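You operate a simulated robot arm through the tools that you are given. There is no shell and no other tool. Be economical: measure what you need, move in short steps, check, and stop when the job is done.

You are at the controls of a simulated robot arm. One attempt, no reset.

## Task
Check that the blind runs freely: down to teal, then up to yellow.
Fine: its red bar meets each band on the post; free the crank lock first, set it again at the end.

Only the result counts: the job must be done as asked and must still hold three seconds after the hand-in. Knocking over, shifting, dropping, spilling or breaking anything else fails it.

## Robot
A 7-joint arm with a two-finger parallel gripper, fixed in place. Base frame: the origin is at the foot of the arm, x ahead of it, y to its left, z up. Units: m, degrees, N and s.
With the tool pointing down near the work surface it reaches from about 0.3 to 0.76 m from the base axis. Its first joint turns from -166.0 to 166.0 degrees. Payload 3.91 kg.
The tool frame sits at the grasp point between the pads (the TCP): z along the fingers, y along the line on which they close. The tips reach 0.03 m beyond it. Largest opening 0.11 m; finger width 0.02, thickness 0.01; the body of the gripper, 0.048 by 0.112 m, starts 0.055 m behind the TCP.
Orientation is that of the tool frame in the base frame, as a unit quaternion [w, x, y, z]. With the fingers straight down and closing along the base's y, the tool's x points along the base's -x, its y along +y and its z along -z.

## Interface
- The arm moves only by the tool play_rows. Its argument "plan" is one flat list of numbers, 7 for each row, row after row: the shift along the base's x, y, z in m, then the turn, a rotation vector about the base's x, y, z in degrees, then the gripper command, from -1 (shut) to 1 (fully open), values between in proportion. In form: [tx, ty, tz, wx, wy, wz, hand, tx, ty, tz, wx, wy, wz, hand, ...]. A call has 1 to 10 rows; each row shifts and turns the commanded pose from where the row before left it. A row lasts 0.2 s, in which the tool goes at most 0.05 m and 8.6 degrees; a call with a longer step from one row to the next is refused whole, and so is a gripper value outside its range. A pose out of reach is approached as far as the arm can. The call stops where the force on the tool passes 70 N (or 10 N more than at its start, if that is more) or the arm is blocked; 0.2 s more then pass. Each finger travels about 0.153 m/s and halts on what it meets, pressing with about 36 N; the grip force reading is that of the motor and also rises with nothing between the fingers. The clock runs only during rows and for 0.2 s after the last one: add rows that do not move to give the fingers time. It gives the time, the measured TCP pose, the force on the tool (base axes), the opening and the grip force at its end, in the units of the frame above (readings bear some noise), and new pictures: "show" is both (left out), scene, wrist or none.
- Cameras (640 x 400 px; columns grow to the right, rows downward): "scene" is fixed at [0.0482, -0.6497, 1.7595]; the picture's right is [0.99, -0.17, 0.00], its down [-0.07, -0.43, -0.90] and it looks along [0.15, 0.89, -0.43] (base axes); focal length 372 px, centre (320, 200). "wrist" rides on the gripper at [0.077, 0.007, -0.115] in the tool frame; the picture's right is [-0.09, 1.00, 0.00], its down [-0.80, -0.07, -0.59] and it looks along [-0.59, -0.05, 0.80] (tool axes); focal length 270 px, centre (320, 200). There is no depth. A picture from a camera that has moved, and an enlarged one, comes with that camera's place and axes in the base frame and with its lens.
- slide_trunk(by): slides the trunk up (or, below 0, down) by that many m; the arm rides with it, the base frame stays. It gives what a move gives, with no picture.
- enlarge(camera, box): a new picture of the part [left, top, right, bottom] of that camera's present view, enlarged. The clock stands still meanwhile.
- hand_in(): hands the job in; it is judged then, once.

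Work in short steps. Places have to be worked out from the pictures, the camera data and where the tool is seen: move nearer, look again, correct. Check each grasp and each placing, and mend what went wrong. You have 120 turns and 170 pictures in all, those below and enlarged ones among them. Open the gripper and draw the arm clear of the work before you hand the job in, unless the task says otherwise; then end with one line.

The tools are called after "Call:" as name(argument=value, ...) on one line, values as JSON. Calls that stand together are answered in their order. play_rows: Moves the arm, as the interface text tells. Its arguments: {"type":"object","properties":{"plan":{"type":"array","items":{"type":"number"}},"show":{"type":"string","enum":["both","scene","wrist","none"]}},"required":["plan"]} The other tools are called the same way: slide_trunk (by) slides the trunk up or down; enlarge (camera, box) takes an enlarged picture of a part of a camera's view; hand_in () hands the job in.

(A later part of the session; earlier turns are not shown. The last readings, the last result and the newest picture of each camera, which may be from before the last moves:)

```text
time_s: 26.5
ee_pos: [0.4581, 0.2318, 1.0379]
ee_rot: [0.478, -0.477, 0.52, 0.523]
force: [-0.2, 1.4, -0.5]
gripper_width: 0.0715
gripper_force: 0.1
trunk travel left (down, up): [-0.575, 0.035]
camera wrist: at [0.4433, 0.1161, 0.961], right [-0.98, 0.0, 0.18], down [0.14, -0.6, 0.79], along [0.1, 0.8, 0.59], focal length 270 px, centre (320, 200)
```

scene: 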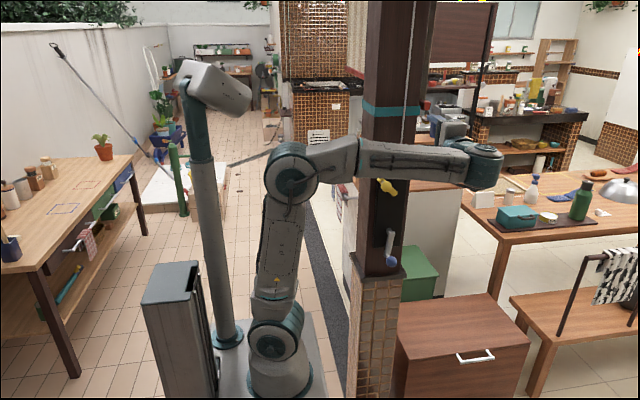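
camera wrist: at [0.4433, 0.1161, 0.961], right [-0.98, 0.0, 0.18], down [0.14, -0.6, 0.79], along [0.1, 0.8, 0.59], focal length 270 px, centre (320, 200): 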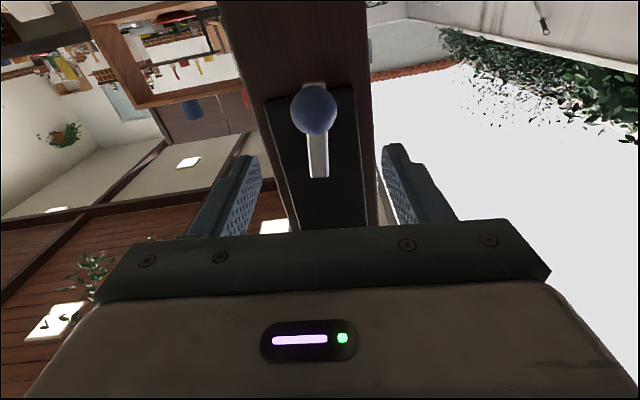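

The knob is where expected at (0.459, 1.033). I'll grip it and turn 7.5° further.

Call:
play_rows(plan=[0.001, 0.04, -0.004, 0, 0, 0, 0.3, 0, 0.04, 0, 0, 0, 0, 0.3, 0, 0.018, 0, 0, 0, 0, 0.3, 0, 0, 0, 0, 0, 0, -1, 0, 0, 0, 0, 0, 0, -1, 0.005, 0, 0, 0, -4, 0, -1, 0.0052, 0, 0, 0, -3.5, 0, -1, 0, 0, 0, 0, 0, 0, -1], show="wrist")

Call:
enlarge(camera="scene", box=[395, 90, 435, 120])

```text
time_s: 28.3
ee_pos: [0.4689, 0.3309, 1.0331]
ee_rot: [-0.51, 0.511, -0.488, -0.491]
force: [-0.2, 1.5, -6.2]
gripper_width: 0.0373
gripper_force: 45.3
trunk travel left (down, up): [-0.575, 0.035]
camera wrist: at [0.4665, 0.2162, 0.9541], right [-1.0, 0.0, 0.05], down [0.04, -0.6, 0.8], along [0.03, 0.8, 0.6], focal length 270 px, centre (320, 200)
```

wrist: 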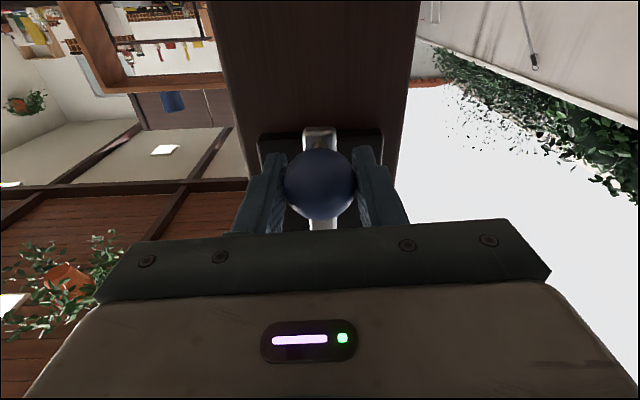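

```text
13.33 times, centred on (415, 105) of scene
camera zoom: at [0.0482, -0.6497, 1.7595], right [0.99, -0.17, 0.0], down [-0.07, -0.43, -0.9], along [0.15, 0.89, -0.43], focal length 4955 px, centre (-947, 1467)
```

zoom: 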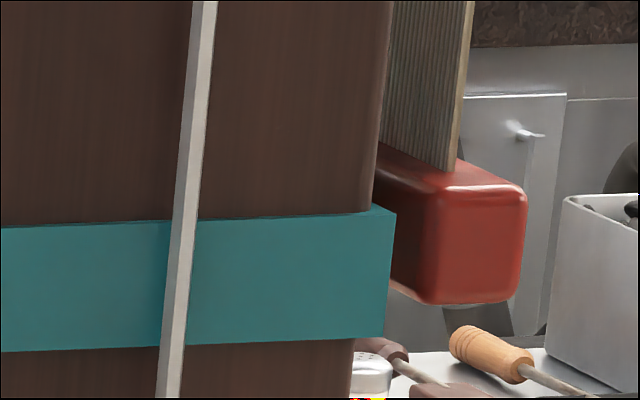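

The bar is now at z≈1.516, level with the teal band centre. Next I'll turn clockwise to raise it. About 350° is needed, so here is the first 85°.

Call:
play_rows(plan=[-0.0115, 0, 0.0002, 0, 8.5, 0, -1, -0.0114, 0, 0.0019, 0, 8.5, 0, -1, -0.0109, 0, 0.0036, 0, 8.5, 0, -1, -0.0103, 0, 0.0052, 0, 8.5, 0, -1, -0.0095, 0, 0.0066, 0, 8.5, 0, -1, -0.0083, 0, 0.0079, 0, 8.5, 0, -1, -0.0071, 0, 0.0091, 0, 8.5, 0, -1, -0.0057, 0, 0.0101, 0, 8.5, 0, -1, -0.0041, 0, 0.0107, 0, 8.5, 0, -1, -0.0025, 0, 0.0113, 0, 8.5, 0, -1])

```text
time_s: 30.5
ee_pos: [0.3922, 0.3313, 1.0977]
ee_rot: [0.046, -0.043, 0.705, 0.706]
force: [14.3, 5.9, -2.4]
gripper_width: 0.0376
gripper_force: 44.6
trunk travel left (down, up): [-0.575, 0.035]
camera wrist: at [0.3149, 0.2162, 1.0941], right [-0.04, 0.0, 1.0], down [0.8, -0.6, 0.03], along [0.6, 0.8, 0.02], focal length 270 px, centre (320, 200)
```

scene: 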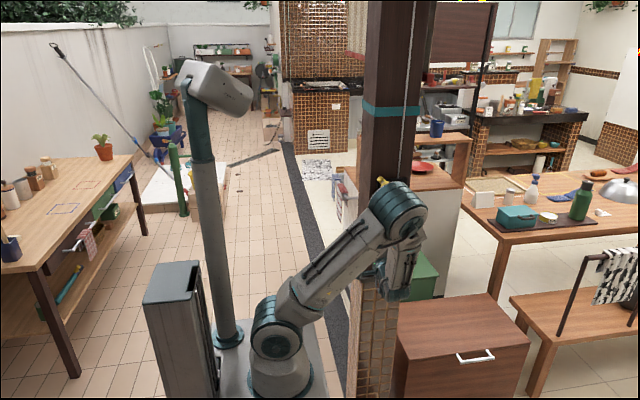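
wrist: 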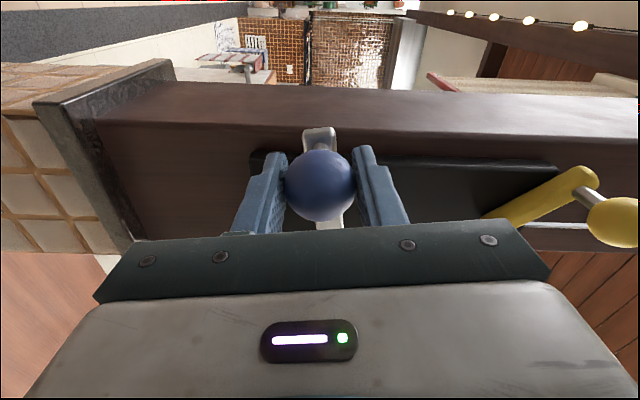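

Tracking well at φ≈190°. I'll continue 85° more clockwise.

Call:
play_rows(plan=[0.0015, 0, 0.0115, 0, 8.5, 0, -1, 0.0009, 0, 0.0115, 0, 8.5, 0, -1, 0.0026, 0, 0.0112, 0, 8.5, 0, -1, 0.0043, 0, 0.0108, 0, 8.5, 0, -1, 0.0057, 0, 0.0099, 0, 8.5, 0, -1, 0.0072, 0, 0.0091, 0, 8.5, 0, -1, 0.0085, 0, 0.0078, 0, 8.5, 0, -1, 0.0095, 0, 0.0065, 0, 8.5, 0, -1, 0.0103, 0, 0.0051, 0, 8.5, 0, -1, 0.011, 0, 0.0034, 0, 8.5, 0, -1])

```text
time_s: 32.7
ee_pos: [0.4488, 0.3317, 1.186]
ee_rot: [-0.443, 0.444, 0.551, 0.551]
force: [0.8, 2.6, 1.1]
gripper_width: 0.0371
gripper_force: 45.2
trunk travel left (down, up): [-0.575, 0.035]
camera wrist: at [0.4391, 0.216, 1.2628], right [0.99, 0.0, 0.13], down [0.1, -0.59, -0.8], along [0.08, 0.8, -0.59], focal length 270 px, centre (320, 200)
```

scene: 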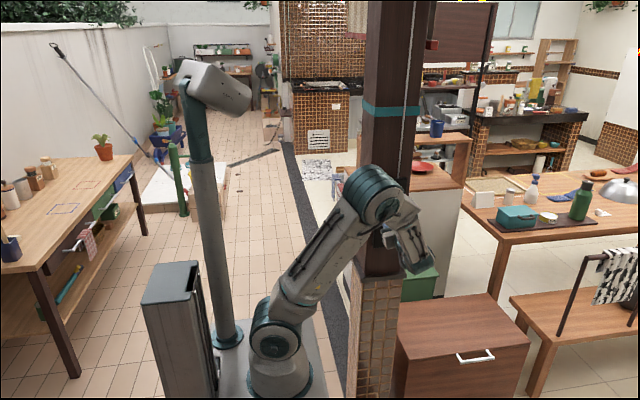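
wrist: 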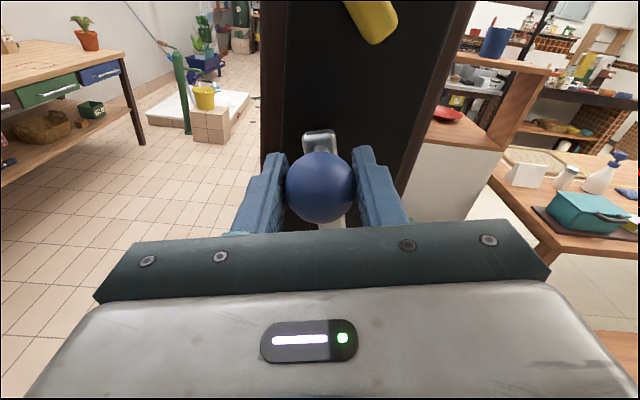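

φ≈102° and the bar is rising well. To stay within the wrist range I'll release, rotate the tool back by about 170°, and re-grip.

Call:
play_rows(plan=[0, 0, 0, 0, 0, 0, 0.3, 0, 0, 0, 0, 0, 0, 0.3, 0, -0.045, 0, 0, 0, 0, 0.3, 0, -0.045, 0, 0, 0, 0, 0.3, 0, -0.01, 0, 0, -8.5, 0, 0.3, 0, 0, 0, 0, -8.5, 0, 0.3, 0, 0, 0, 0, -8.5, 0, 0.3, 0, 0, 0, 0, -8.5, 0, 0.3, 0, 0, 0, 0, -8.5, 0, 0.3, 0, 0, 0, 0, -8.5, 0, 0.3], show="none")

Call:
play_rows(plan=[0, 0, 0, 0, -8.5, 0, 0.3, 0, 0, 0, 0, -8.5, 0, 0.3, 0, 0, 0, 0, -8.5, 0, 0.3, 0, 0, 0, 0, -8.5, 0, 0.3, 0, 0, 0, 0, -8.5, 0, 0.3, 0, 0, 0, 0, -8.5, 0, 0.3, 0, 0, 0, 0, -8.5, 0, 0.3, 0, 0, 0, 0, -8.5, 0, 0.3, 0, 0, 0, 0, -8.5, 0, 0.3, 0, 0, 0, 0, -8.5, 0, 0.3], show="none")

Call:
play_rows(plan=[0, 0, 0, 0, -8.5, 0, 0.3, 0, 0, 0, 0, -8.5, 0, 0.3, 0, 0, 0, 0, -8.5, 0, 0.3, 0, 0, 0, 0, -8.5, 0, 0.3, 0, 0, 0, 0, 0, 0, 0.3])

```text
time_s: 34.9
ee_pos: [0.4515, 0.2329, 1.1868]
ee_rot: [-0.161, 0.163, 0.688, 0.688]
force: [-1.0, -0.1, 0.0]
gripper_width: 0.0715
gripper_force: 0.1
trunk travel left (down, up): [-0.575, 0.035]
```

```text
time_s: 37.1
ee_pos: [0.4497, 0.2321, 1.1873]
ee_rot: [0.347, -0.344, 0.616, 0.618]
force: [0.1, 0.0, -1.3]
gripper_width: 0.0713
gripper_force: 0.1
trunk travel left (down, up): [-0.575, 0.035]
```

```text
time_s: 38.3
ee_pos: [0.4494, 0.233, 1.1866]
ee_rot: [0.511, -0.511, 0.488, 0.49]
force: [0.5, 0.0, -0.1]
gripper_width: 0.0715
gripper_force: 0.0
trunk travel left (down, up): [-0.575, 0.035]
camera wrist: at [0.4463, 0.1169, 1.1077], right [-1.0, 0.0, 0.04], down [0.04, -0.6, 0.8], along [0.02, 0.8, 0.6], focal length 270 px, centre (320, 200)
```

scene: 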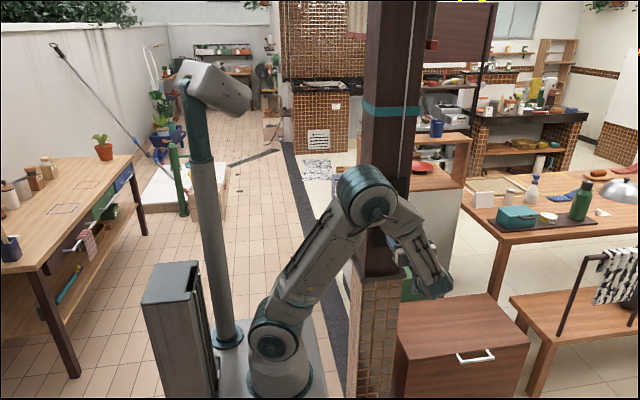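
wrist: 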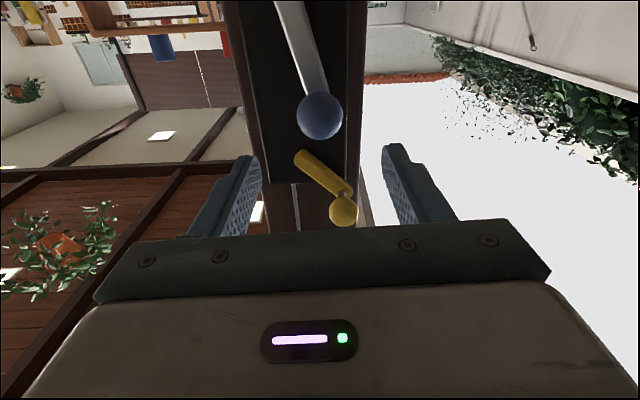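

The knob is centred, so I'll advance and grip.

Call:
play_rows(plan=[0, 0.04, 0, 0, 0, 0, 0.3, 0, 0.04, 0, 0, 0, 0, 0.3, 0, 0.018, 0, 0, 0, 0, 0.3, 0, 0, 0, 0, 0, 0, -1, 0, 0, 0, 0, 0, 0, -1], show="wrist")

```text
time_s: 39.5
ee_pos: [0.4493, 0.3311, 1.1862]
ee_rot: [-0.51, 0.51, -0.488, -0.491]
force: [-2.1, 2.7, -1.3]
gripper_width: 0.0374
gripper_force: 44.9
trunk travel left (down, up): [-0.575, 0.035]
camera wrist: at [0.4464, 0.216, 1.1074], right [-1.0, 0.0, 0.05], down [0.04, -0.6, 0.8], along [0.02, 0.8, 0.6], focal length 270 px, centre (320, 200)
```

wrist: 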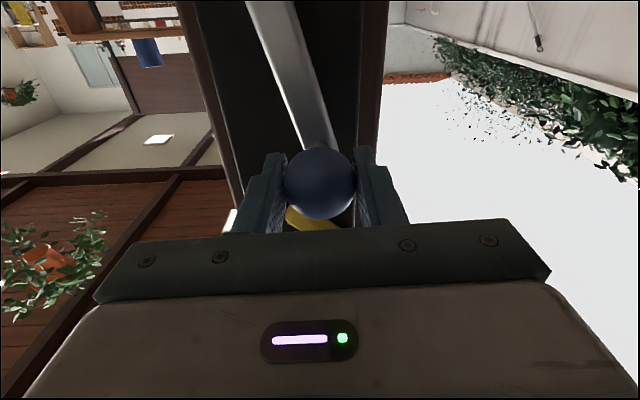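

Gripped at φ≈101.5°. I'll turn 85° more clockwise.

Call:
play_rows(plan=[0.0114, 0, 0.0014, 0, 8.5, 0, -1, 0.0114, 0, -0.0003, 0, 8.5, 0, -1, 0.0112, 0, -0.0019, 0, 8.5, 0, -1, 0.0109, 0, -0.0036, 0, 8.5, 0, -1, 0.0102, 0, -0.0051, 0, 8.5, 0, -1, 0.0093, 0, -0.0066, 0, 8.5, 0, -1, 0.0082, 0, -0.0079, 0, 8.5, 0, -1, 0.007, 0, -0.009, 0, 8.5, 0, -1, 0.0056, 0, -0.01, 0, 8.5, 0, -1, 0.004, 0, -0.0106, 0, 8.5, 0, -1])

Call:
enlarge(camera="scene", box=[410, 0, 450, 30])

```text
time_s: 41.7
ee_pos: [0.5438, 0.3306, 1.1315]
ee_rot: [0.048, -0.04, 0.705, 0.706]
force: [30.7, 11.7, 14.7]
gripper_width: 0.037
gripper_force: 45.3
trunk travel left (down, up): [-0.575, 0.035]
camera wrist: at [0.4642, 0.2155, 1.1277], right [-0.04, 0.0, 1.0], down [0.8, -0.6, 0.03], along [0.6, 0.8, 0.02], focal length 270 px, centre (320, 200)
```

scene: 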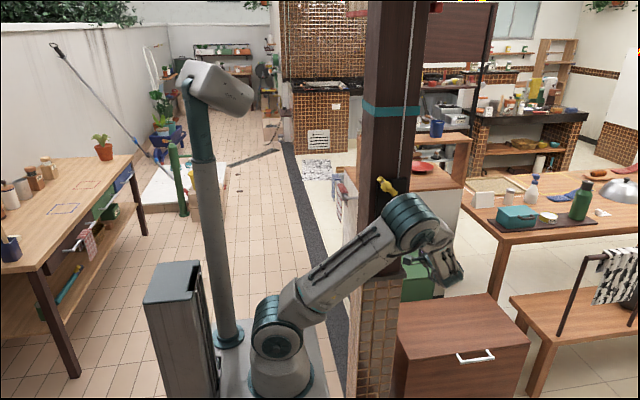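
wrist: 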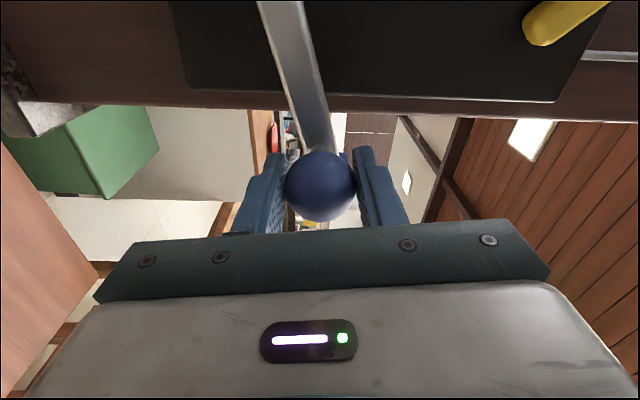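

```text
13.33 times, centred on (430, 15) of scene
camera zoom: at [0.0482, -0.6497, 1.7595], right [0.99, -0.17, 0.0], down [-0.07, -0.43, -0.9], along [0.15, 0.89, -0.43], focal length 4955 px, centre (-1147, 2667)
```

zoom: 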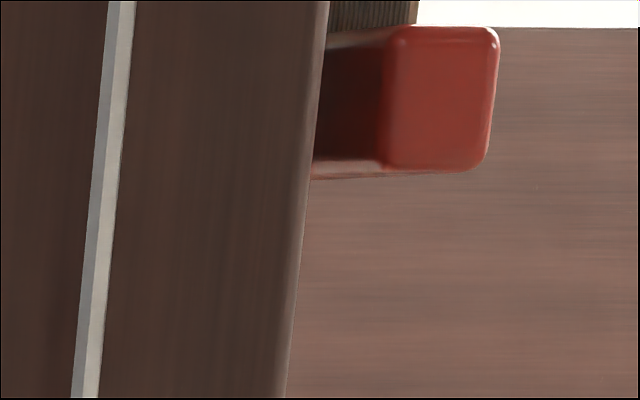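

The bar is back near z≈1.798 at φ≈14°. About 95° more brings it to yellow, so I'll continue.

Call:
play_rows(plan=[0.0051, 0, -0.0138, 0, 8.5, 0, -1, 0.0003, 0, -0.0116, 0, 8.5, 0, -1, -0.0013, 0, -0.0115, 0, 8.5, 0, -1, -0.0031, 0, -0.0111, 0, 8.5, 0, -1, -0.0046, 0, -0.0106, 0, 8.5, 0, -1, -0.0062, 0, -0.0098, 0, 8.5, 0, -1, -0.0075, 0, -0.0088, 0, 8.5, 0, -1, -0.0088, 0, -0.0075, 0, 8.5, 0, -1, -0.0098, 0, -0.0062, 0, 8.5, 0, -1], show="wrist")

```text
time_s: 43.7
ee_pos: [0.5012, 0.3309, 1.0412]
ee_rot: [-0.401, 0.402, 0.582, 0.581]
force: [9.1, -1.9, 11.4]
gripper_width: 0.0373
gripper_force: 44.5
trunk travel left (down, up): [-0.575, 0.035]
camera wrist: at [0.4811, 0.2147, 1.1146], right [0.96, 0.0, 0.27], down [0.22, -0.6, -0.77], along [0.16, 0.8, -0.57], focal length 270 px, centre (320, 200)
```

wrist: 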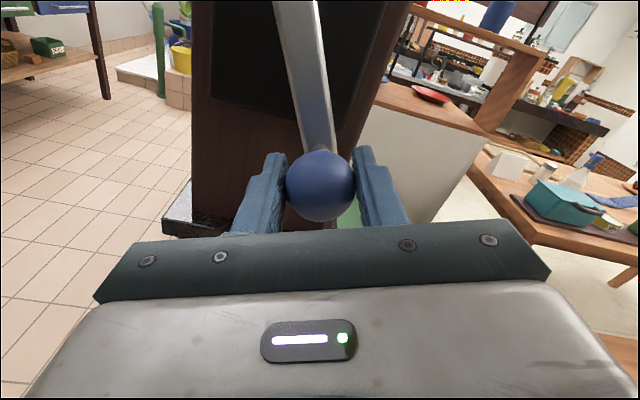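

I'll do the last 17°, then release and back away.

Call:
play_rows(plan=[-0.011, 0, -0.0044, 0, 8.5, 0, -1, -0.0115, 0, -0.0027, 0, 8.5, 0, -1, 0, 0, 0, 0, 0, 0, -1, 0, 0, 0, 0, 0, 0, 0.3, 0, 0, 0, 0, 0, 0, 0.3, 0, -0.045, 0, 0, 0, 0, 0.3, 0, -0.045, 0, 0, 0, 0, 0.3, 0, -0.045, 0.01, 0, -8.5, 0, 0.3, 0, -0.03, 0.03, 0, -8.5, 0, 0.3, 0, -0.02, 0.04, 0, -8.5, 0, 0.3], show="none")

Call:
play_rows(plan=[0, 0, 0.045, 0, -8.5, 0, 0.3, 0, 0, 0.045, 0, -8.5, 0, 0.3, 0, 0, 0.045, 0, -8.5, 0, 0.3, 0, 0, 0.045, 0, -8.5, 0, 0.3, 0, 0, 0.045, 0, -8.5, 0, 0.3, 0, 0, 0.045, 0, -8.5, 0, 0.3, 0, 0, 0.045, 0, 0, 0, 0.3, 0, 0, 0.045, 0, 0, 0, 0.3, 0, 0, 0.045, 0, 0, 0, 0.3, 0, 0, 0.045, 0, 0, 0, 0.3])

```text
time_s: 45.9
ee_pos: [0.4814, 0.1473, 1.1198]
ee_rot: [-0.355, 0.357, 0.611, 0.611]
force: [-0.8, 0.4, 0.4]
gripper_width: 0.0714
gripper_force: 0.0
trunk travel left (down, up): [-0.575, 0.035]
```

```text
time_s: 48.1
ee_pos: [0.4829, 0.1445, 1.5642]
ee_rot: [-0.058, 0.061, 0.704, 0.705]
force: [-0.1, -0.2, 0.5]
gripper_width: 0.0716
gripper_force: 0.1
trunk travel left (down, up): [-0.575, 0.035]
camera wrist: at [0.4085, 0.0285, 1.5821], right [0.25, 0.0, 0.97], down [0.78, -0.6, -0.2], along [0.58, 0.8, -0.15], focal length 270 px, centre (320, 200)
```

scene: 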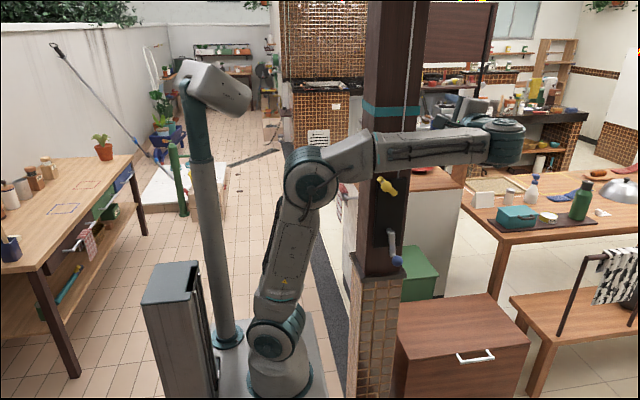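
wrist: 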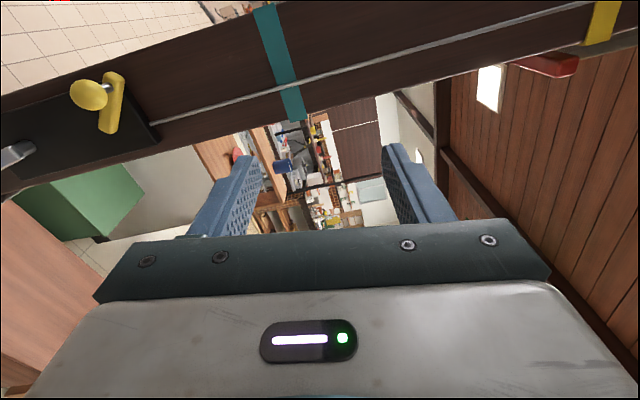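

The bar end and yellow band are both visible from below. I'll raise further toward their height.

Call:
play_rows(plan=[0, 0, 0.045, 0, -8.5, 0, 0.3, -0.01, 0, 0.045, 0, -1, 0, 0.3, -0.01, 0, 0.045, 0, 0, 0, 0.3, -0.01, 0, 0.045, 0, 0, 0, 0.3, -0.01, 0, 0.045, 0, 0, 0, 0.3, -0.01, 0, 0.045, 0, 0, 0, 0.3, 0, 0, 0.03, 0, 0, 0, 0.3, 0, 0, 0, 0, 0, 0, 0.3])

```text
time_s: 49.9
ee_pos: [0.4464, 0.1514, 1.7527]
ee_rot: [0.0, 0.002, 0.707, 0.707]
force: [-1.0, 1.0, -1.1]
gripper_width: 0.0717
gripper_force: 0.0
out of reach, approached as far as the arm can: row 5, 6, 7
trunk travel left (down, up): [-0.575, 0.035]
camera wrist: at [0.3686, 0.0356, 1.7586], right [0.09, 0.0, 1.0], down [0.8, -0.6, -0.07], along [0.6, 0.8, -0.05], focal length 270 px, centre (320, 200)
```

scene: 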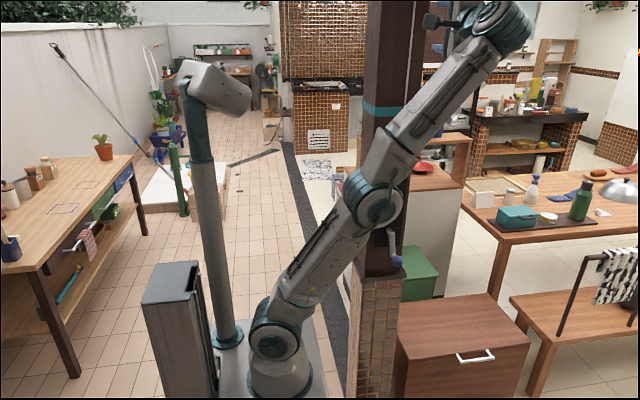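
wrist: 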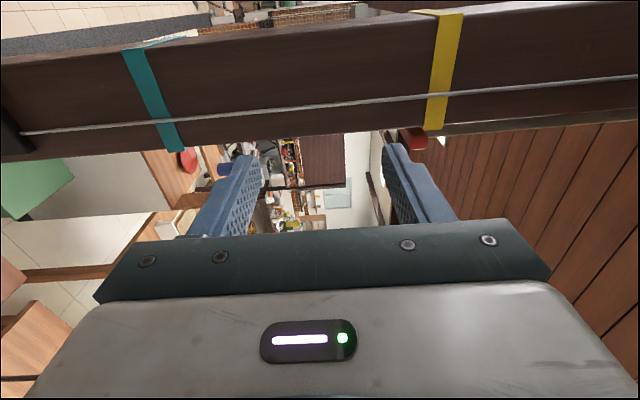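

Call:
enlarge(camera="wrist", box=[380, 90, 480, 155])

Call:
enlarge(camera="wrist", box=[120, 110, 220, 175])

```text
6.15 times, centred on (430, 122) of wrist
camera zoom: at [0.3686, 0.0356, 1.7586], right [0.09, 0.0, 1.0], down [0.8, -0.6, -0.07], along [0.6, 0.8, -0.05], focal length 1663 px, centre (-357, 677)
```

zoom: 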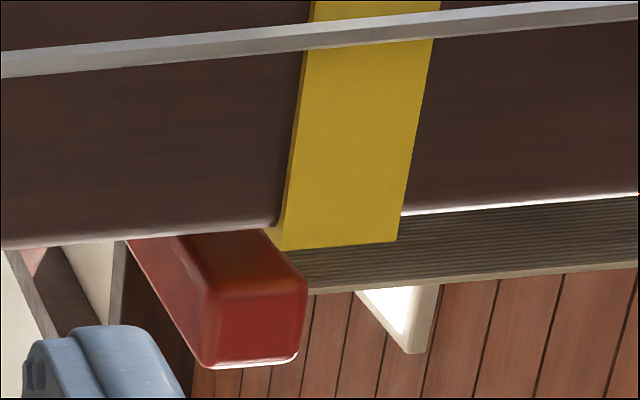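

```text
6.15 times, centred on (170, 142) of wrist
camera zoom: at [0.3686, 0.0356, 1.7586], right [0.09, 0.0, 1.0], down [0.8, -0.6, -0.07], along [0.6, 0.8, -0.05], focal length 1663 px, centre (1243, 554)
```

zoom: 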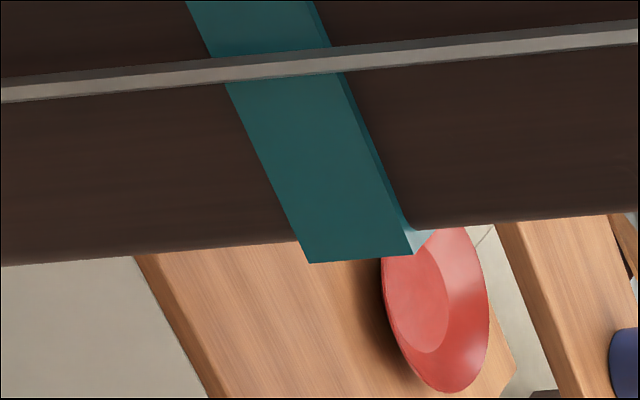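

From this angle the bar looks level with yellow within roughly −8 to +5 mm. I'll raise the trunk and roll the camera upward for a more level view.

Call:
slide_trunk(by=0.035)

Call:
play_rows(plan=[-0.01, 0, 0.01, 0, 8.5, 0, 0.3, -0.01, 0, 0.01, 0, 8.5, 0, 0.3, -0.01, 0, 0.01, 0, 8.5, 0, 0.3, 0, 0, 0.01, 0, 8.5, 0, 0.3, 0, 0, 0, 0, 0, 0, 0.3])

```text
time_s: 50.7
ee_pos: [0.4462, 0.1512, 1.7882]
ee_rot: [0.001, 0.002, 0.707, 0.708]
force: [0.3, 0.1, -0.8]
gripper_width: 0.0715
gripper_force: 0.0
trunk travel left (down, up): [-0.61, 0.0]
```

```text
time_s: 51.9
ee_pos: [0.4156, 0.1662, 1.8044]
ee_rot: [-0.206, 0.21, 0.675, 0.677]
force: [0.3, 0.0, 1.1]
gripper_width: 0.0717
gripper_force: 0.0
out of reach, approached as far as the arm can: row 1, 2, 3, 4
trunk travel left (down, up): [-0.61, 0.0]
camera wrist: at [0.355, 0.0514, 1.8526], right [0.63, 0.0, 0.77], down [0.62, -0.6, -0.51], along [0.46, 0.8, -0.38], focal length 270 px, centre (320, 200)
```

scene: 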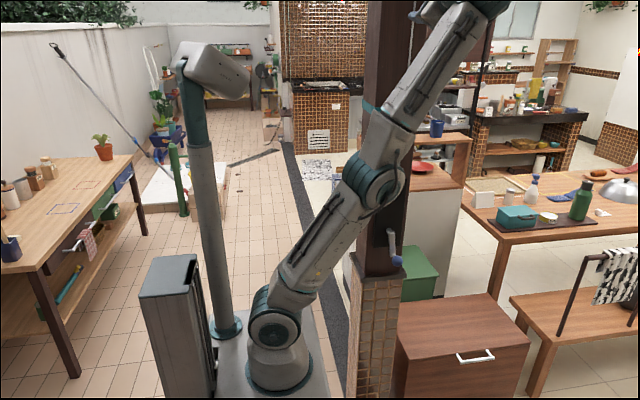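
wrist: 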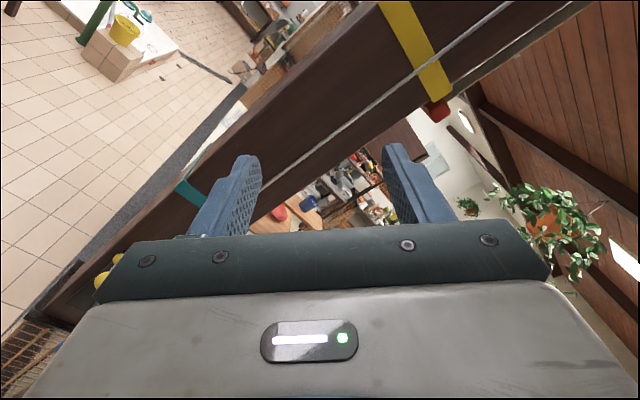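

Call:
enlarge(camera="wrist", box=[395, 70, 475, 130])

```text
6.67 times, centred on (435, 100) of wrist
camera zoom: at [0.355, 0.0514, 1.8526], right [0.63, 0.0, 0.77], down [0.62, -0.6, -0.51], along [0.46, 0.8, -0.38], focal length 1802 px, centre (-447, 867)
```

zoom: 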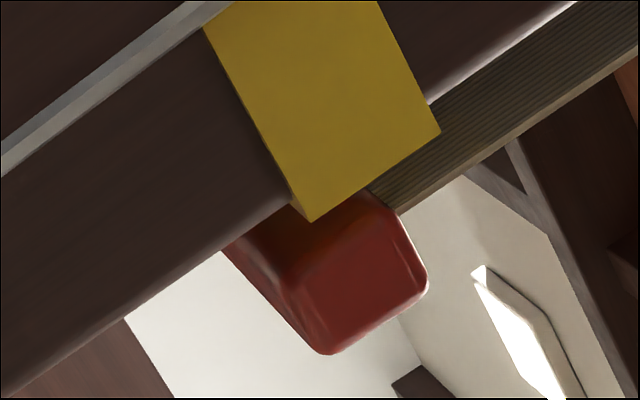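

Comparing both views, the bar centre is about 7 mm below the yellow band centre, so it needs about 6.5° more clockwise. I'll lower the trunk again and return to the knob at (0.478, 1.035).

Call:
slide_trunk(by=-0.035)

Call:
play_rows(plan=[0.006, 0, -0.045, 0, 0, 0, 0.3, 0.006, 0, -0.045, 0, 0, 0, 0.3, 0.006, 0, -0.045, 0, 0, 0, 0.3, 0.006, 0, -0.045, 0, 0, 0, 0.3, 0.006, -0.01, -0.045, 0, 0, 0, 0.3, 0.006, -0.01, -0.045, 0, 0, 0, 0.3, 0.006, 0, -0.045, 0, 0, 0, 0.3, 0.006, 0, -0.045, 0, 0, 0, 0.3, 0.006, 0, -0.045, 0, 0, 0, 0.3, 0.006, 0, -0.045, 0, 0, 0, 0.3], show="none")

```text
time_s: 52.7
ee_pos: [0.4167, 0.1675, 1.7699]
ee_rot: [-0.205, 0.209, 0.675, 0.677]
force: [0.3, 0.1, -0.2]
gripper_width: 0.0715
gripper_force: 0.0
trunk travel left (down, up): [-0.575, 0.035]
```

```text
time_s: 54.9
ee_pos: [0.6669, 0.1262, 1.5327]
ee_rot: [-0.207, 0.209, 0.677, 0.675]
force: [0.5, 0.3, -0.4]
gripper_width: 0.0714
gripper_force: 0.0
out of reach, approached as far as the arm can: row 1, 2, 3, 4, 5, 6, 7, 8, 9, 10
trunk travel left (down, up): [-0.575, 0.035]
```

The arm ended up at x=0.667, off the intended path, so I'll take a look before going on.

Call:
play_rows(plan=[0, 0, 0, 0, 0, 0, 0.3])

```text
time_s: 55.3
ee_pos: [0.6641, 0.1264, 1.5337]
ee_rot: [-0.207, 0.209, 0.677, 0.675]
force: [0.3, 0.5, -0.5]
gripper_width: 0.0714
gripper_force: 0.1
trunk travel left (down, up): [-0.575, 0.035]
camera wrist: at [0.6047, 0.0104, 1.5819], right [0.63, 0.0, 0.78], down [0.62, -0.6, -0.51], along [0.46, 0.8, -0.38], focal length 270 px, centre (320, 200)
```

scene: 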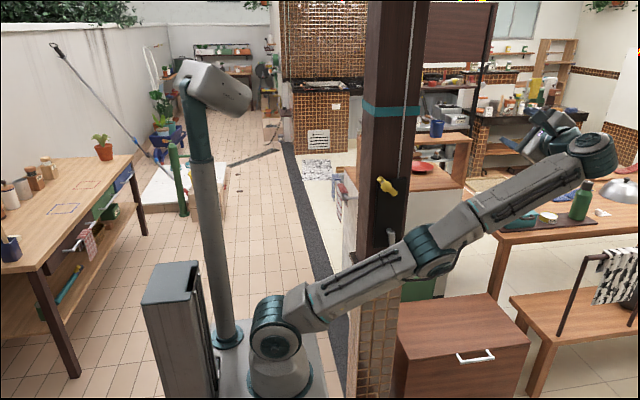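
wrist: 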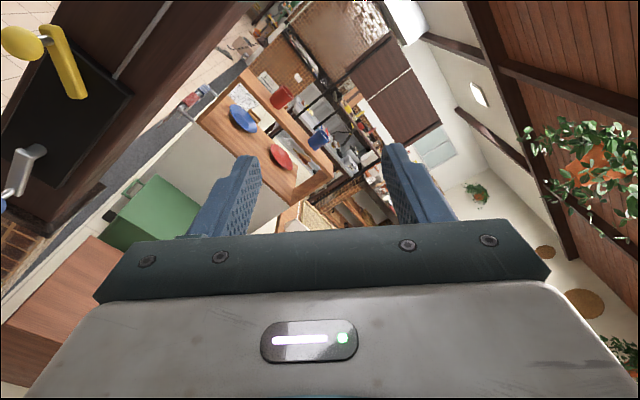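

Nothing was touched: the arm just followed its stretched limit. I'll bring x back and start descending in small steps.

Call:
play_rows(plan=[-0.03, 0, 0, 0, 0, 0, 0.3, -0.03, 0, 0, 0, 0, 0, 0.3], show="none")

```text
time_s: 55.9
ee_pos: [0.6451, 0.1224, 1.5615]
ee_rot: [-0.205, 0.209, 0.676, 0.676]
force: [-0.2, -0.3, -0.4]
gripper_width: 0.0716
gripper_force: 0.0
out of reach, approached as far as the arm can: row 1, 2
trunk travel left (down, up): [-0.575, 0.035]
```

Call:
play_rows(plan=[-0.03, 0, -0.03, -8, 0, 0, 0.3, -0.03, 0, -0.03, -8, 0, 0, 0.3, -0.03, 0, -0.03, -8, 0, 0, 0.3, -0.03, 0, -0.03, -8, 0, 0, 0.3])

```text
time_s: 56.9
ee_pos: [0.6029, 0.1141, 1.5073]
ee_rot: [-0.14, 0.257, 0.837, 0.462]
force: [-0.2, 0.0, -0.2]
gripper_width: 0.0717
gripper_force: 0.0
out of reach, approached as far as the arm can: row 1, 2, 3, 4
trunk travel left (down, up): [-0.575, 0.035]
camera wrist: at [0.5432, 0.0412, 1.608], right [0.63, 0.41, 0.66], down [0.62, -0.78, -0.11], along [0.46, 0.48, -0.75], focal length 270 px, centre (320, 200)
```

scene: 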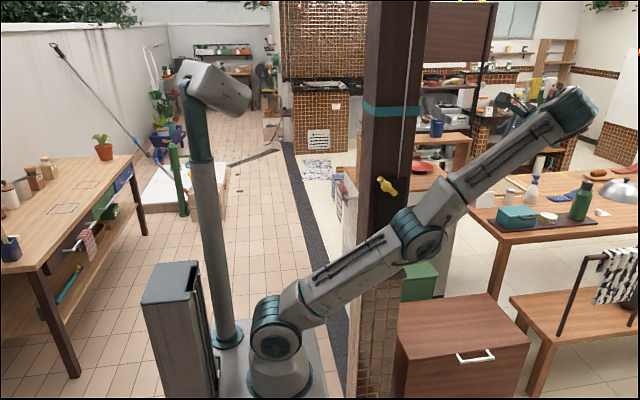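
wrist: 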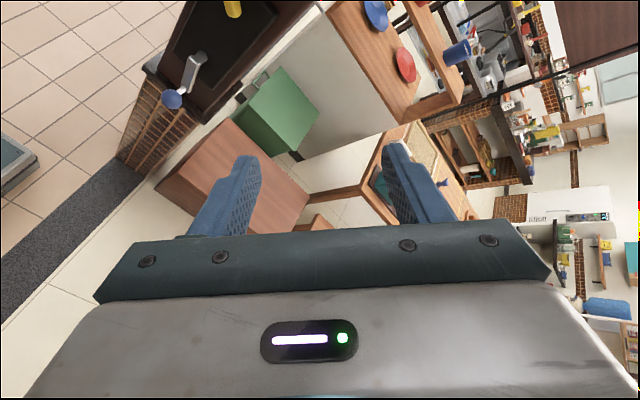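

Call:
play_rows(plan=[-0.03, 0, 0, -8, 0, 0, 0.3, -0.03, 0, 0, -8, 0, 0, 0.3, -0.03, 0, 0, -8, 0, 0, 0.3, -0.03, 0, 0, -8, 0, 0, 0.3], show="scene")

```text
time_s: 57.9
ee_pos: [0.492, 0.1066, 1.511]
ee_rot: [-0.063, 0.286, 0.932, 0.215]
force: [0.0, -0.2, -0.1]
gripper_width: 0.0717
gripper_force: 0.0
out of reach, approached as far as the arm can: row 1
trunk travel left (down, up): [-0.575, 0.035]
```

scene: 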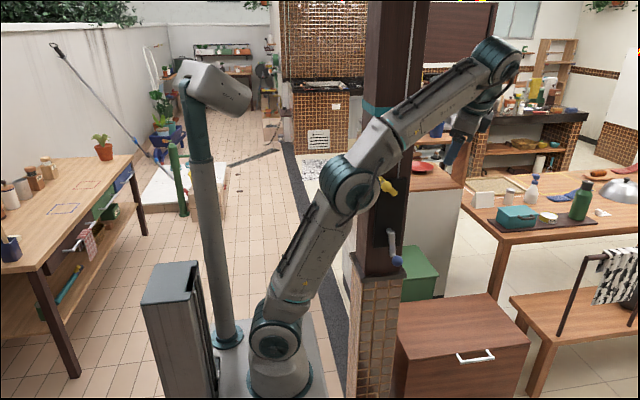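

The arm is free again with its elbow up. I'll descend while restoring the horizontal tool.

Call:
play_rows(plan=[0, 0, -0.04, 8, 0, 0, 0.3, 0, 0, -0.04, 8, 0, 0, 0.3, 0, 0, -0.04, 8, 0, 0, 0.3, 0, 0, -0.04, 8, 0, 0, 0.3, 0, 0, -0.04, 8, 0, 0, 0.3, 0, 0, -0.04, 8, 0, 0, 0.3, 0, 0, -0.04, 8, 0, 0, 0.3, 0, 0, -0.04, 8, 0, 0, 0.3])

```text
time_s: 59.7
ee_pos: [0.4908, 0.1093, 1.1906]
ee_rot: [-0.205, 0.209, 0.675, 0.677]
force: [-0.6, -0.1, 1.3]
gripper_width: 0.0713
gripper_force: 0.1
trunk travel left (down, up): [-0.575, 0.035]
camera wrist: at [0.4305, -0.0057, 1.2378], right [0.63, 0.0, 0.78], down [0.62, -0.6, -0.51], along [0.47, 0.8, -0.37], focal length 270 px, centre (320, 200)
```

scene: 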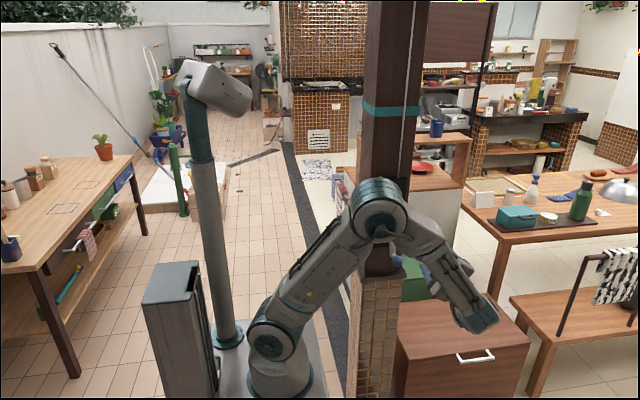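
wrist: 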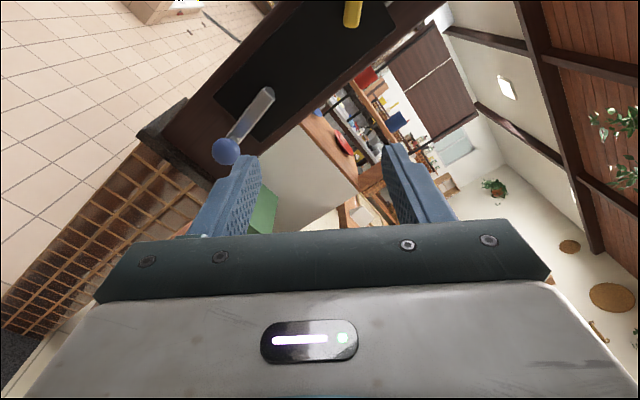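

Call:
play_rows(plan=[-0.003, 0.0, -0.03, 0, 8.5, 0, 0.3, -0.002, 0.0, -0.03, 0, 8.5, 0, 0.3, -0.002, 0.02, -0.03, 0, 8.5, 0, 0.3, -0.002, 0.02, -0.03, 0, 8.5, 0, 0.3, -0.002, 0.03, -0.025, 0, 8.5, 0, 0.3, -0.002, 0.03, -0.01, 0, 8.5, 0, 0.3, 0, 0.02, 0, 0, 0, 0, 0.3, 0, 0, 0, 0, 0, 0, 0.3], show="wrist")

```text
time_s: 61.5
ee_pos: [0.4793, 0.2279, 1.0363]
ee_rot: [-0.477, 0.48, 0.521, 0.52]
force: [0.7, -0.7, 0.4]
gripper_width: 0.0717
gripper_force: 0.1
trunk travel left (down, up): [-0.575, 0.035]
camera wrist: at [0.4803, 0.1136, 1.1121], right [1.0, 0.0, 0.0], down [-0.01, -0.6, -0.8], along [0.0, 0.8, -0.6], focal length 270 px, centre (320, 200)
```

wrist: 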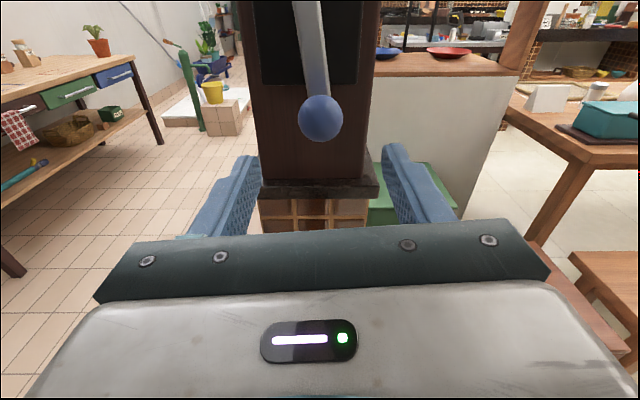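

The knob is centred. I'll grip and turn 6.5° clockwise.

Call:
play_rows(plan=[0.0005, 0.04, 0, 0, 0, 0, 0.3, 0, 0.04, 0, 0, 0, 0, 0.3, 0, 0.021, 0, 0, 0, 0, 0.3, 0, 0, 0, 0, 0, 0, -1, 0, 0, 0, 0, 0, 0, -1], show="none")

Call:
play_rows(plan=[-0.0045, 0, -0.0007, 0, 3, 0, -1, -0.0044, 0, -0.0004, 0, 3.5, 0, -1, 0, 0, 0, 0, 0, 0, -1], show="wrist")

```text
time_s: 62.7
ee_pos: [0.4798, 0.3272, 1.0351]
ee_rot: [-0.476, 0.48, 0.521, 0.52]
force: [0.9, 4.5, -1.3]
gripper_width: 0.0374
gripper_force: 44.9
trunk travel left (down, up): [-0.575, 0.035]
```

```text
time_s: 63.5
ee_pos: [0.4726, 0.3284, 1.0358]
ee_rot: [-0.506, 0.509, 0.492, 0.492]
force: [7.8, 2.6, 10.5]
gripper_width: 0.0372
gripper_force: 44.8
trunk travel left (down, up): [-0.575, 0.035]
camera wrist: at [0.4807, 0.2121, 1.1105], right [0.99, 0.0, -0.12], down [-0.1, -0.6, -0.8], along [-0.07, 0.8, -0.59], focal length 270 px, centre (320, 200)
```

wrist: 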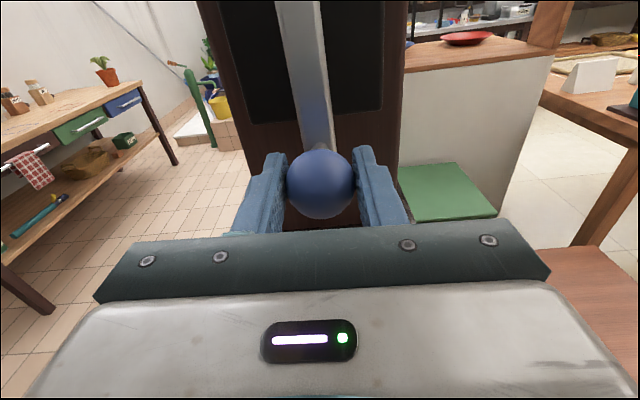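

It moved 5.3° of the 6.5°, so I'll nudge the remainder, then release and back off.

Call:
play_rows(plan=[-0.002, 0, 0, 0, 1, 0, -1, 0, 0, 0, 0, 0, 0, -1], show="none")

Call:
play_rows(plan=[0, 0, 0, 0, 0, 0, 0.3, 0, 0, 0, 0, 0, 0, 0.3, 0, -0.045, 0, 0, 0, 0, 0.3, 0, -0.045, 0, 0, 0, 0, 0.3, 0, 0, 0, 0, 0, 0, 0.3], show="wrist")

```text
time_s: 64.1
ee_pos: [0.4701, 0.3278, 1.0342]
ee_rot: [-0.51, 0.514, 0.488, 0.488]
force: [14.8, 1.3, 11.2]
gripper_width: 0.0372
gripper_force: 45.0
trunk travel left (down, up): [-0.575, 0.035]
```

```text
time_s: 65.3
ee_pos: [0.4702, 0.241, 1.0369]
ee_rot: [-0.51, 0.513, 0.489, 0.488]
force: [-0.2, -0.2, 0.1]
gripper_width: 0.0718
gripper_force: 0.1
trunk travel left (down, up): [-0.575, 0.035]
camera wrist: at [0.4796, 0.1254, 1.1133], right [0.99, 0.0, -0.13], down [-0.11, -0.6, -0.79], along [-0.08, 0.8, -0.59], focal length 270 px, centre (320, 200)
```

wrist: 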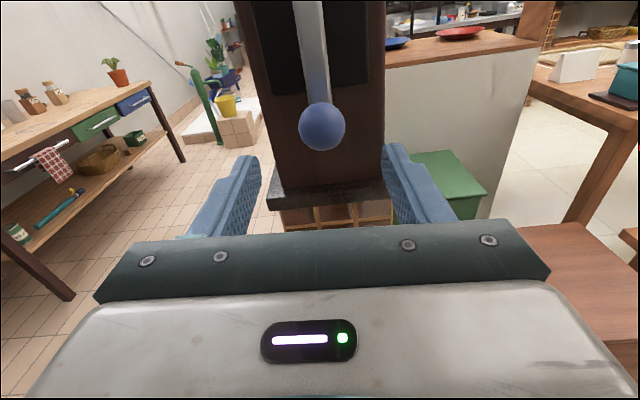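

Turned about 7° in total, which should put the bar centred. I'll verify with another high view, this time staying within reach.

Call:
play_rows(plan=[0, -0.045, 0.01, 0, -8.5, 0, 0.3, 0, -0.04, 0.02, 0, -8.5, 0, 0.3, 0, -0.01, 0.045, 0, -8.5, 0, 0.3, 0, 0, 0.045, 0, -8.5, 0, 0.3, 0, 0, 0.045, 0, -8.5, 0, 0.3, -0.005, 0, 0.045, 0, -8.5, 0, 0.3, -0.005, 0, 0.045, 0, -7, 0, 0.3, -0.005, 0, 0.045, 0, 0, 0, 0.3, -0.005, 0, 0.045, 0, 0, 0, 0.3, -0.005, 0, 0.045, 0, 0, 0, 0.3], show="none")

Call:
play_rows(plan=[0, 0, 0.045, 0, 0, 0, 0.3, 0, 0, 0.045, 0, 0, 0, 0.3, 0, 0, 0.045, 0, 0, 0, 0.3, 0, 0, 0.045, 0, 0, 0, 0.3, 0, 0, 0.045, 0, 0, 0, 0.3, 0, 0, 0.045, 0, 0, 0, 0.3, 0, 0, 0.02, 0, 0, 0, 0.3, 0, 0, 0, 0, 0, 0, 0.3], show="wrist")

```text
time_s: 67.5
ee_pos: [0.4399, 0.1443, 1.4275]
ee_rot: [-0.209, 0.212, 0.675, 0.675]
force: [-0.5, 0.3, 0.3]
gripper_width: 0.0714
gripper_force: 0.0
trunk travel left (down, up): [-0.575, 0.035]
```

```text
time_s: 69.3
ee_pos: [0.4406, 0.1443, 1.7154]
ee_rot: [-0.209, 0.213, 0.675, 0.675]
force: [-0.1, -0.7, 0.1]
gripper_width: 0.0716
gripper_force: 0.1
trunk travel left (down, up): [-0.575, 0.035]
camera wrist: at [0.3811, 0.0291, 1.7646], right [0.64, 0.0, 0.77], down [0.62, -0.6, -0.51], along [0.46, 0.8, -0.38], focal length 270 px, centre (320, 200)
```

wrist: 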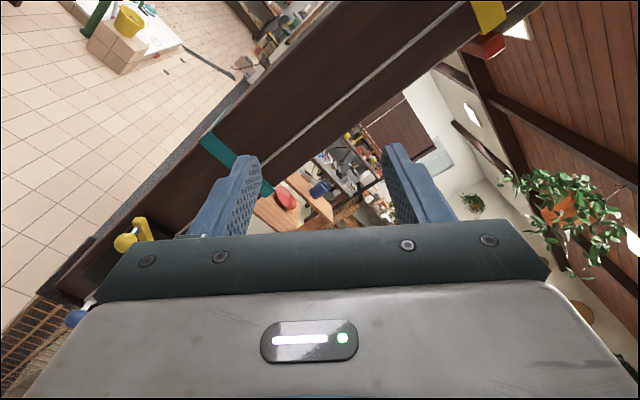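

Call:
slide_trunk(by=0.035)

Call:
enlarge(camera="wrist", box=[430, 0, 530, 80])

```text
time_s: 70.0
ee_pos: [0.4412, 0.1446, 1.7509]
ee_rot: [-0.209, 0.211, 0.675, 0.675]
force: [-0.5, 0.3, 0.2]
gripper_width: 0.0716
gripper_force: 0.0
trunk travel left (down, up): [-0.61, 0.0]
```

```text
5.00 times, centred on (480, 40) of wrist
camera zoom: at [0.3814, 0.0291, 1.7994], right [0.64, 0.0, 0.77], down [0.62, -0.6, -0.51], along [0.46, 0.8, -0.38], focal length 1351 px, centre (-480, 1000)
```

zoom: 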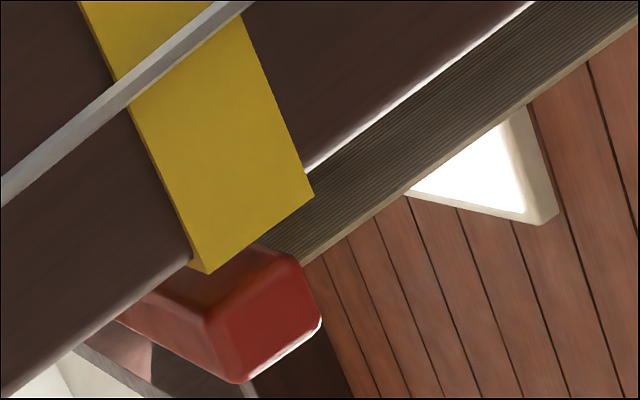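

Bar and yellow band agree within about 3 mm. Next I'll set the lock, so it's trunk down and over to the yellow knob at about (0.425, 0.345, 1.303).

Call:
slide_trunk(by=-0.035)

Call:
play_rows(plan=[0, 0, -0.045, 0, 0, 0, 0.3, 0, 0, -0.045, 0, 0, 0, 0.3, 0, 0, -0.045, 0, 0, 0, 0.3, 0, 0, -0.045, 0, 0, 0, 0.3, 0, 0, -0.045, 0, 0, 0, 0.3, 0, 0, -0.045, 0, 0, 0, 0.3, -0.005, 0.02, -0.045, 0, 0, 0, 0.3, -0.005, 0.03, -0.035, 0, 0, 0, 0.3, -0.005, 0.03, -0.035, 0, 0, 0, 0.3, 0, 0.01, -0.03, 0, 0, 0, 0.3], show="wrist")

```text
time_s: 70.8
ee_pos: [0.4403, 0.1448, 1.7156]
ee_rot: [-0.208, 0.212, 0.675, 0.675]
force: [-0.3, 0.3, -0.2]
gripper_width: 0.0714
gripper_force: 0.0
trunk travel left (down, up): [-0.575, 0.035]
```

```text
time_s: 73.0
ee_pos: [0.4259, 0.2366, 1.3027]
ee_rot: [-0.208, 0.212, 0.675, 0.675]
force: [0.4, 0.9, -0.9]
gripper_width: 0.0714
gripper_force: 0.1
trunk travel left (down, up): [-0.575, 0.035]
camera wrist: at [0.3674, 0.1214, 1.3505], right [0.64, 0.0, 0.77], down [0.62, -0.6, -0.51], along [0.46, 0.8, -0.38], focal length 270 px, centre (320, 200)
```

wrist: 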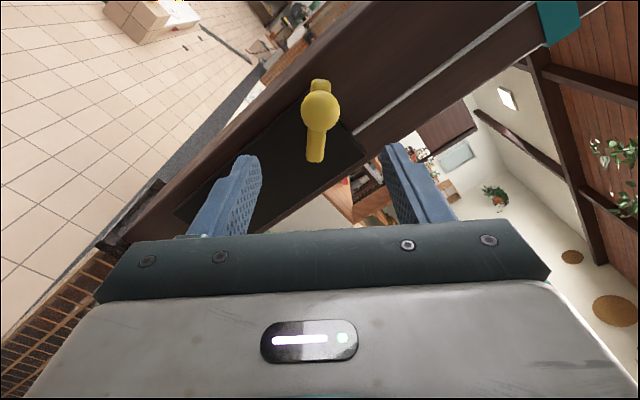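

The knob is at (0.425, 0.345, 1.3025) with the lever at 45°. I'll grip and swing it back down to horizontal.

Call:
play_rows(plan=[0, 0.04, 0, 0, 0, 0, 0.3, 0, 0.04, 0, 0, 0, 0, 0.3, 0, 0.021, 0, 0, 0, 0, 0.3, 0, 0, 0, 0, 0, 0, -1, 0, 0, 0, 0, 0, 0, -1], show="wrist")

Call:
play_rows(plan=[-0.0051, 0, -0.0058, 0, -7, 0, -1, -0.0042, 0, -0.0065, 0, -7, 0, -1, -0.0033, 0, -0.007, 0, -7, 0, -1, -0.0023, 0, -0.0074, 0, -7, 0, -1, -0.0012, 0, -0.0077, 0, -6, 0, -1, -0.0002, 0, -0.0048, 0, 0, 0, -1, 0, 0, -0.003, 0, 0, 0, -1], show="wrist")

```text
time_s: 74.2
ee_pos: [0.4242, 0.3371, 1.2996]
ee_rot: [-0.208, 0.212, 0.675, 0.676]
force: [-0.7, 3.7, 2.6]
gripper_width: 0.0332
gripper_force: 45.2
trunk travel left (down, up): [-0.575, 0.035]
camera wrist: at [0.3645, 0.2209, 1.3491], right [0.64, 0.0, 0.77], down [0.62, -0.6, -0.51], along [0.46, 0.8, -0.38], focal length 270 px, centre (320, 200)
```

wrist: 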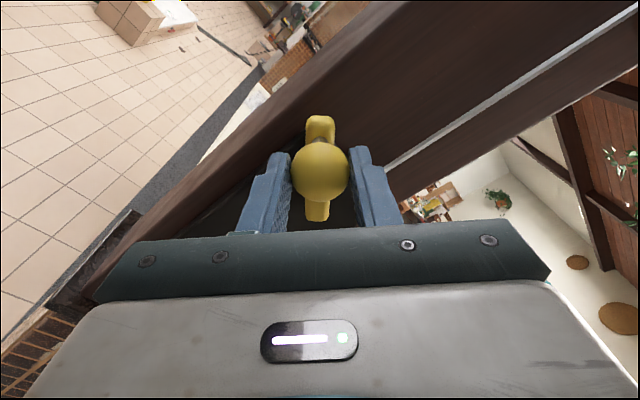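

```text
time_s: 75.8
ee_pos: [0.4064, 0.3362, 1.261]
ee_rot: [-0.001, 0.003, 0.705, 0.709]
force: [-4.4, 3.2, 20.0]
gripper_width: 0.0335
gripper_force: 45.0
trunk travel left (down, up): [-0.575, 0.035]
camera wrist: at [0.3299, 0.2207, 1.2656], right [0.1, -0.01, 1.0], down [0.8, -0.6, -0.08], along [0.59, 0.8, -0.05], focal length 270 px, centre (320, 200)
```

wrist: 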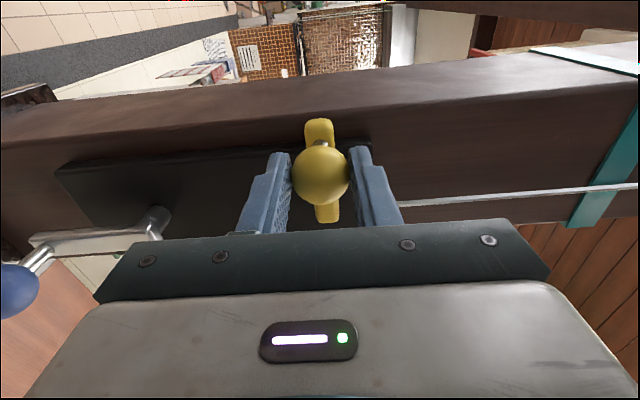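

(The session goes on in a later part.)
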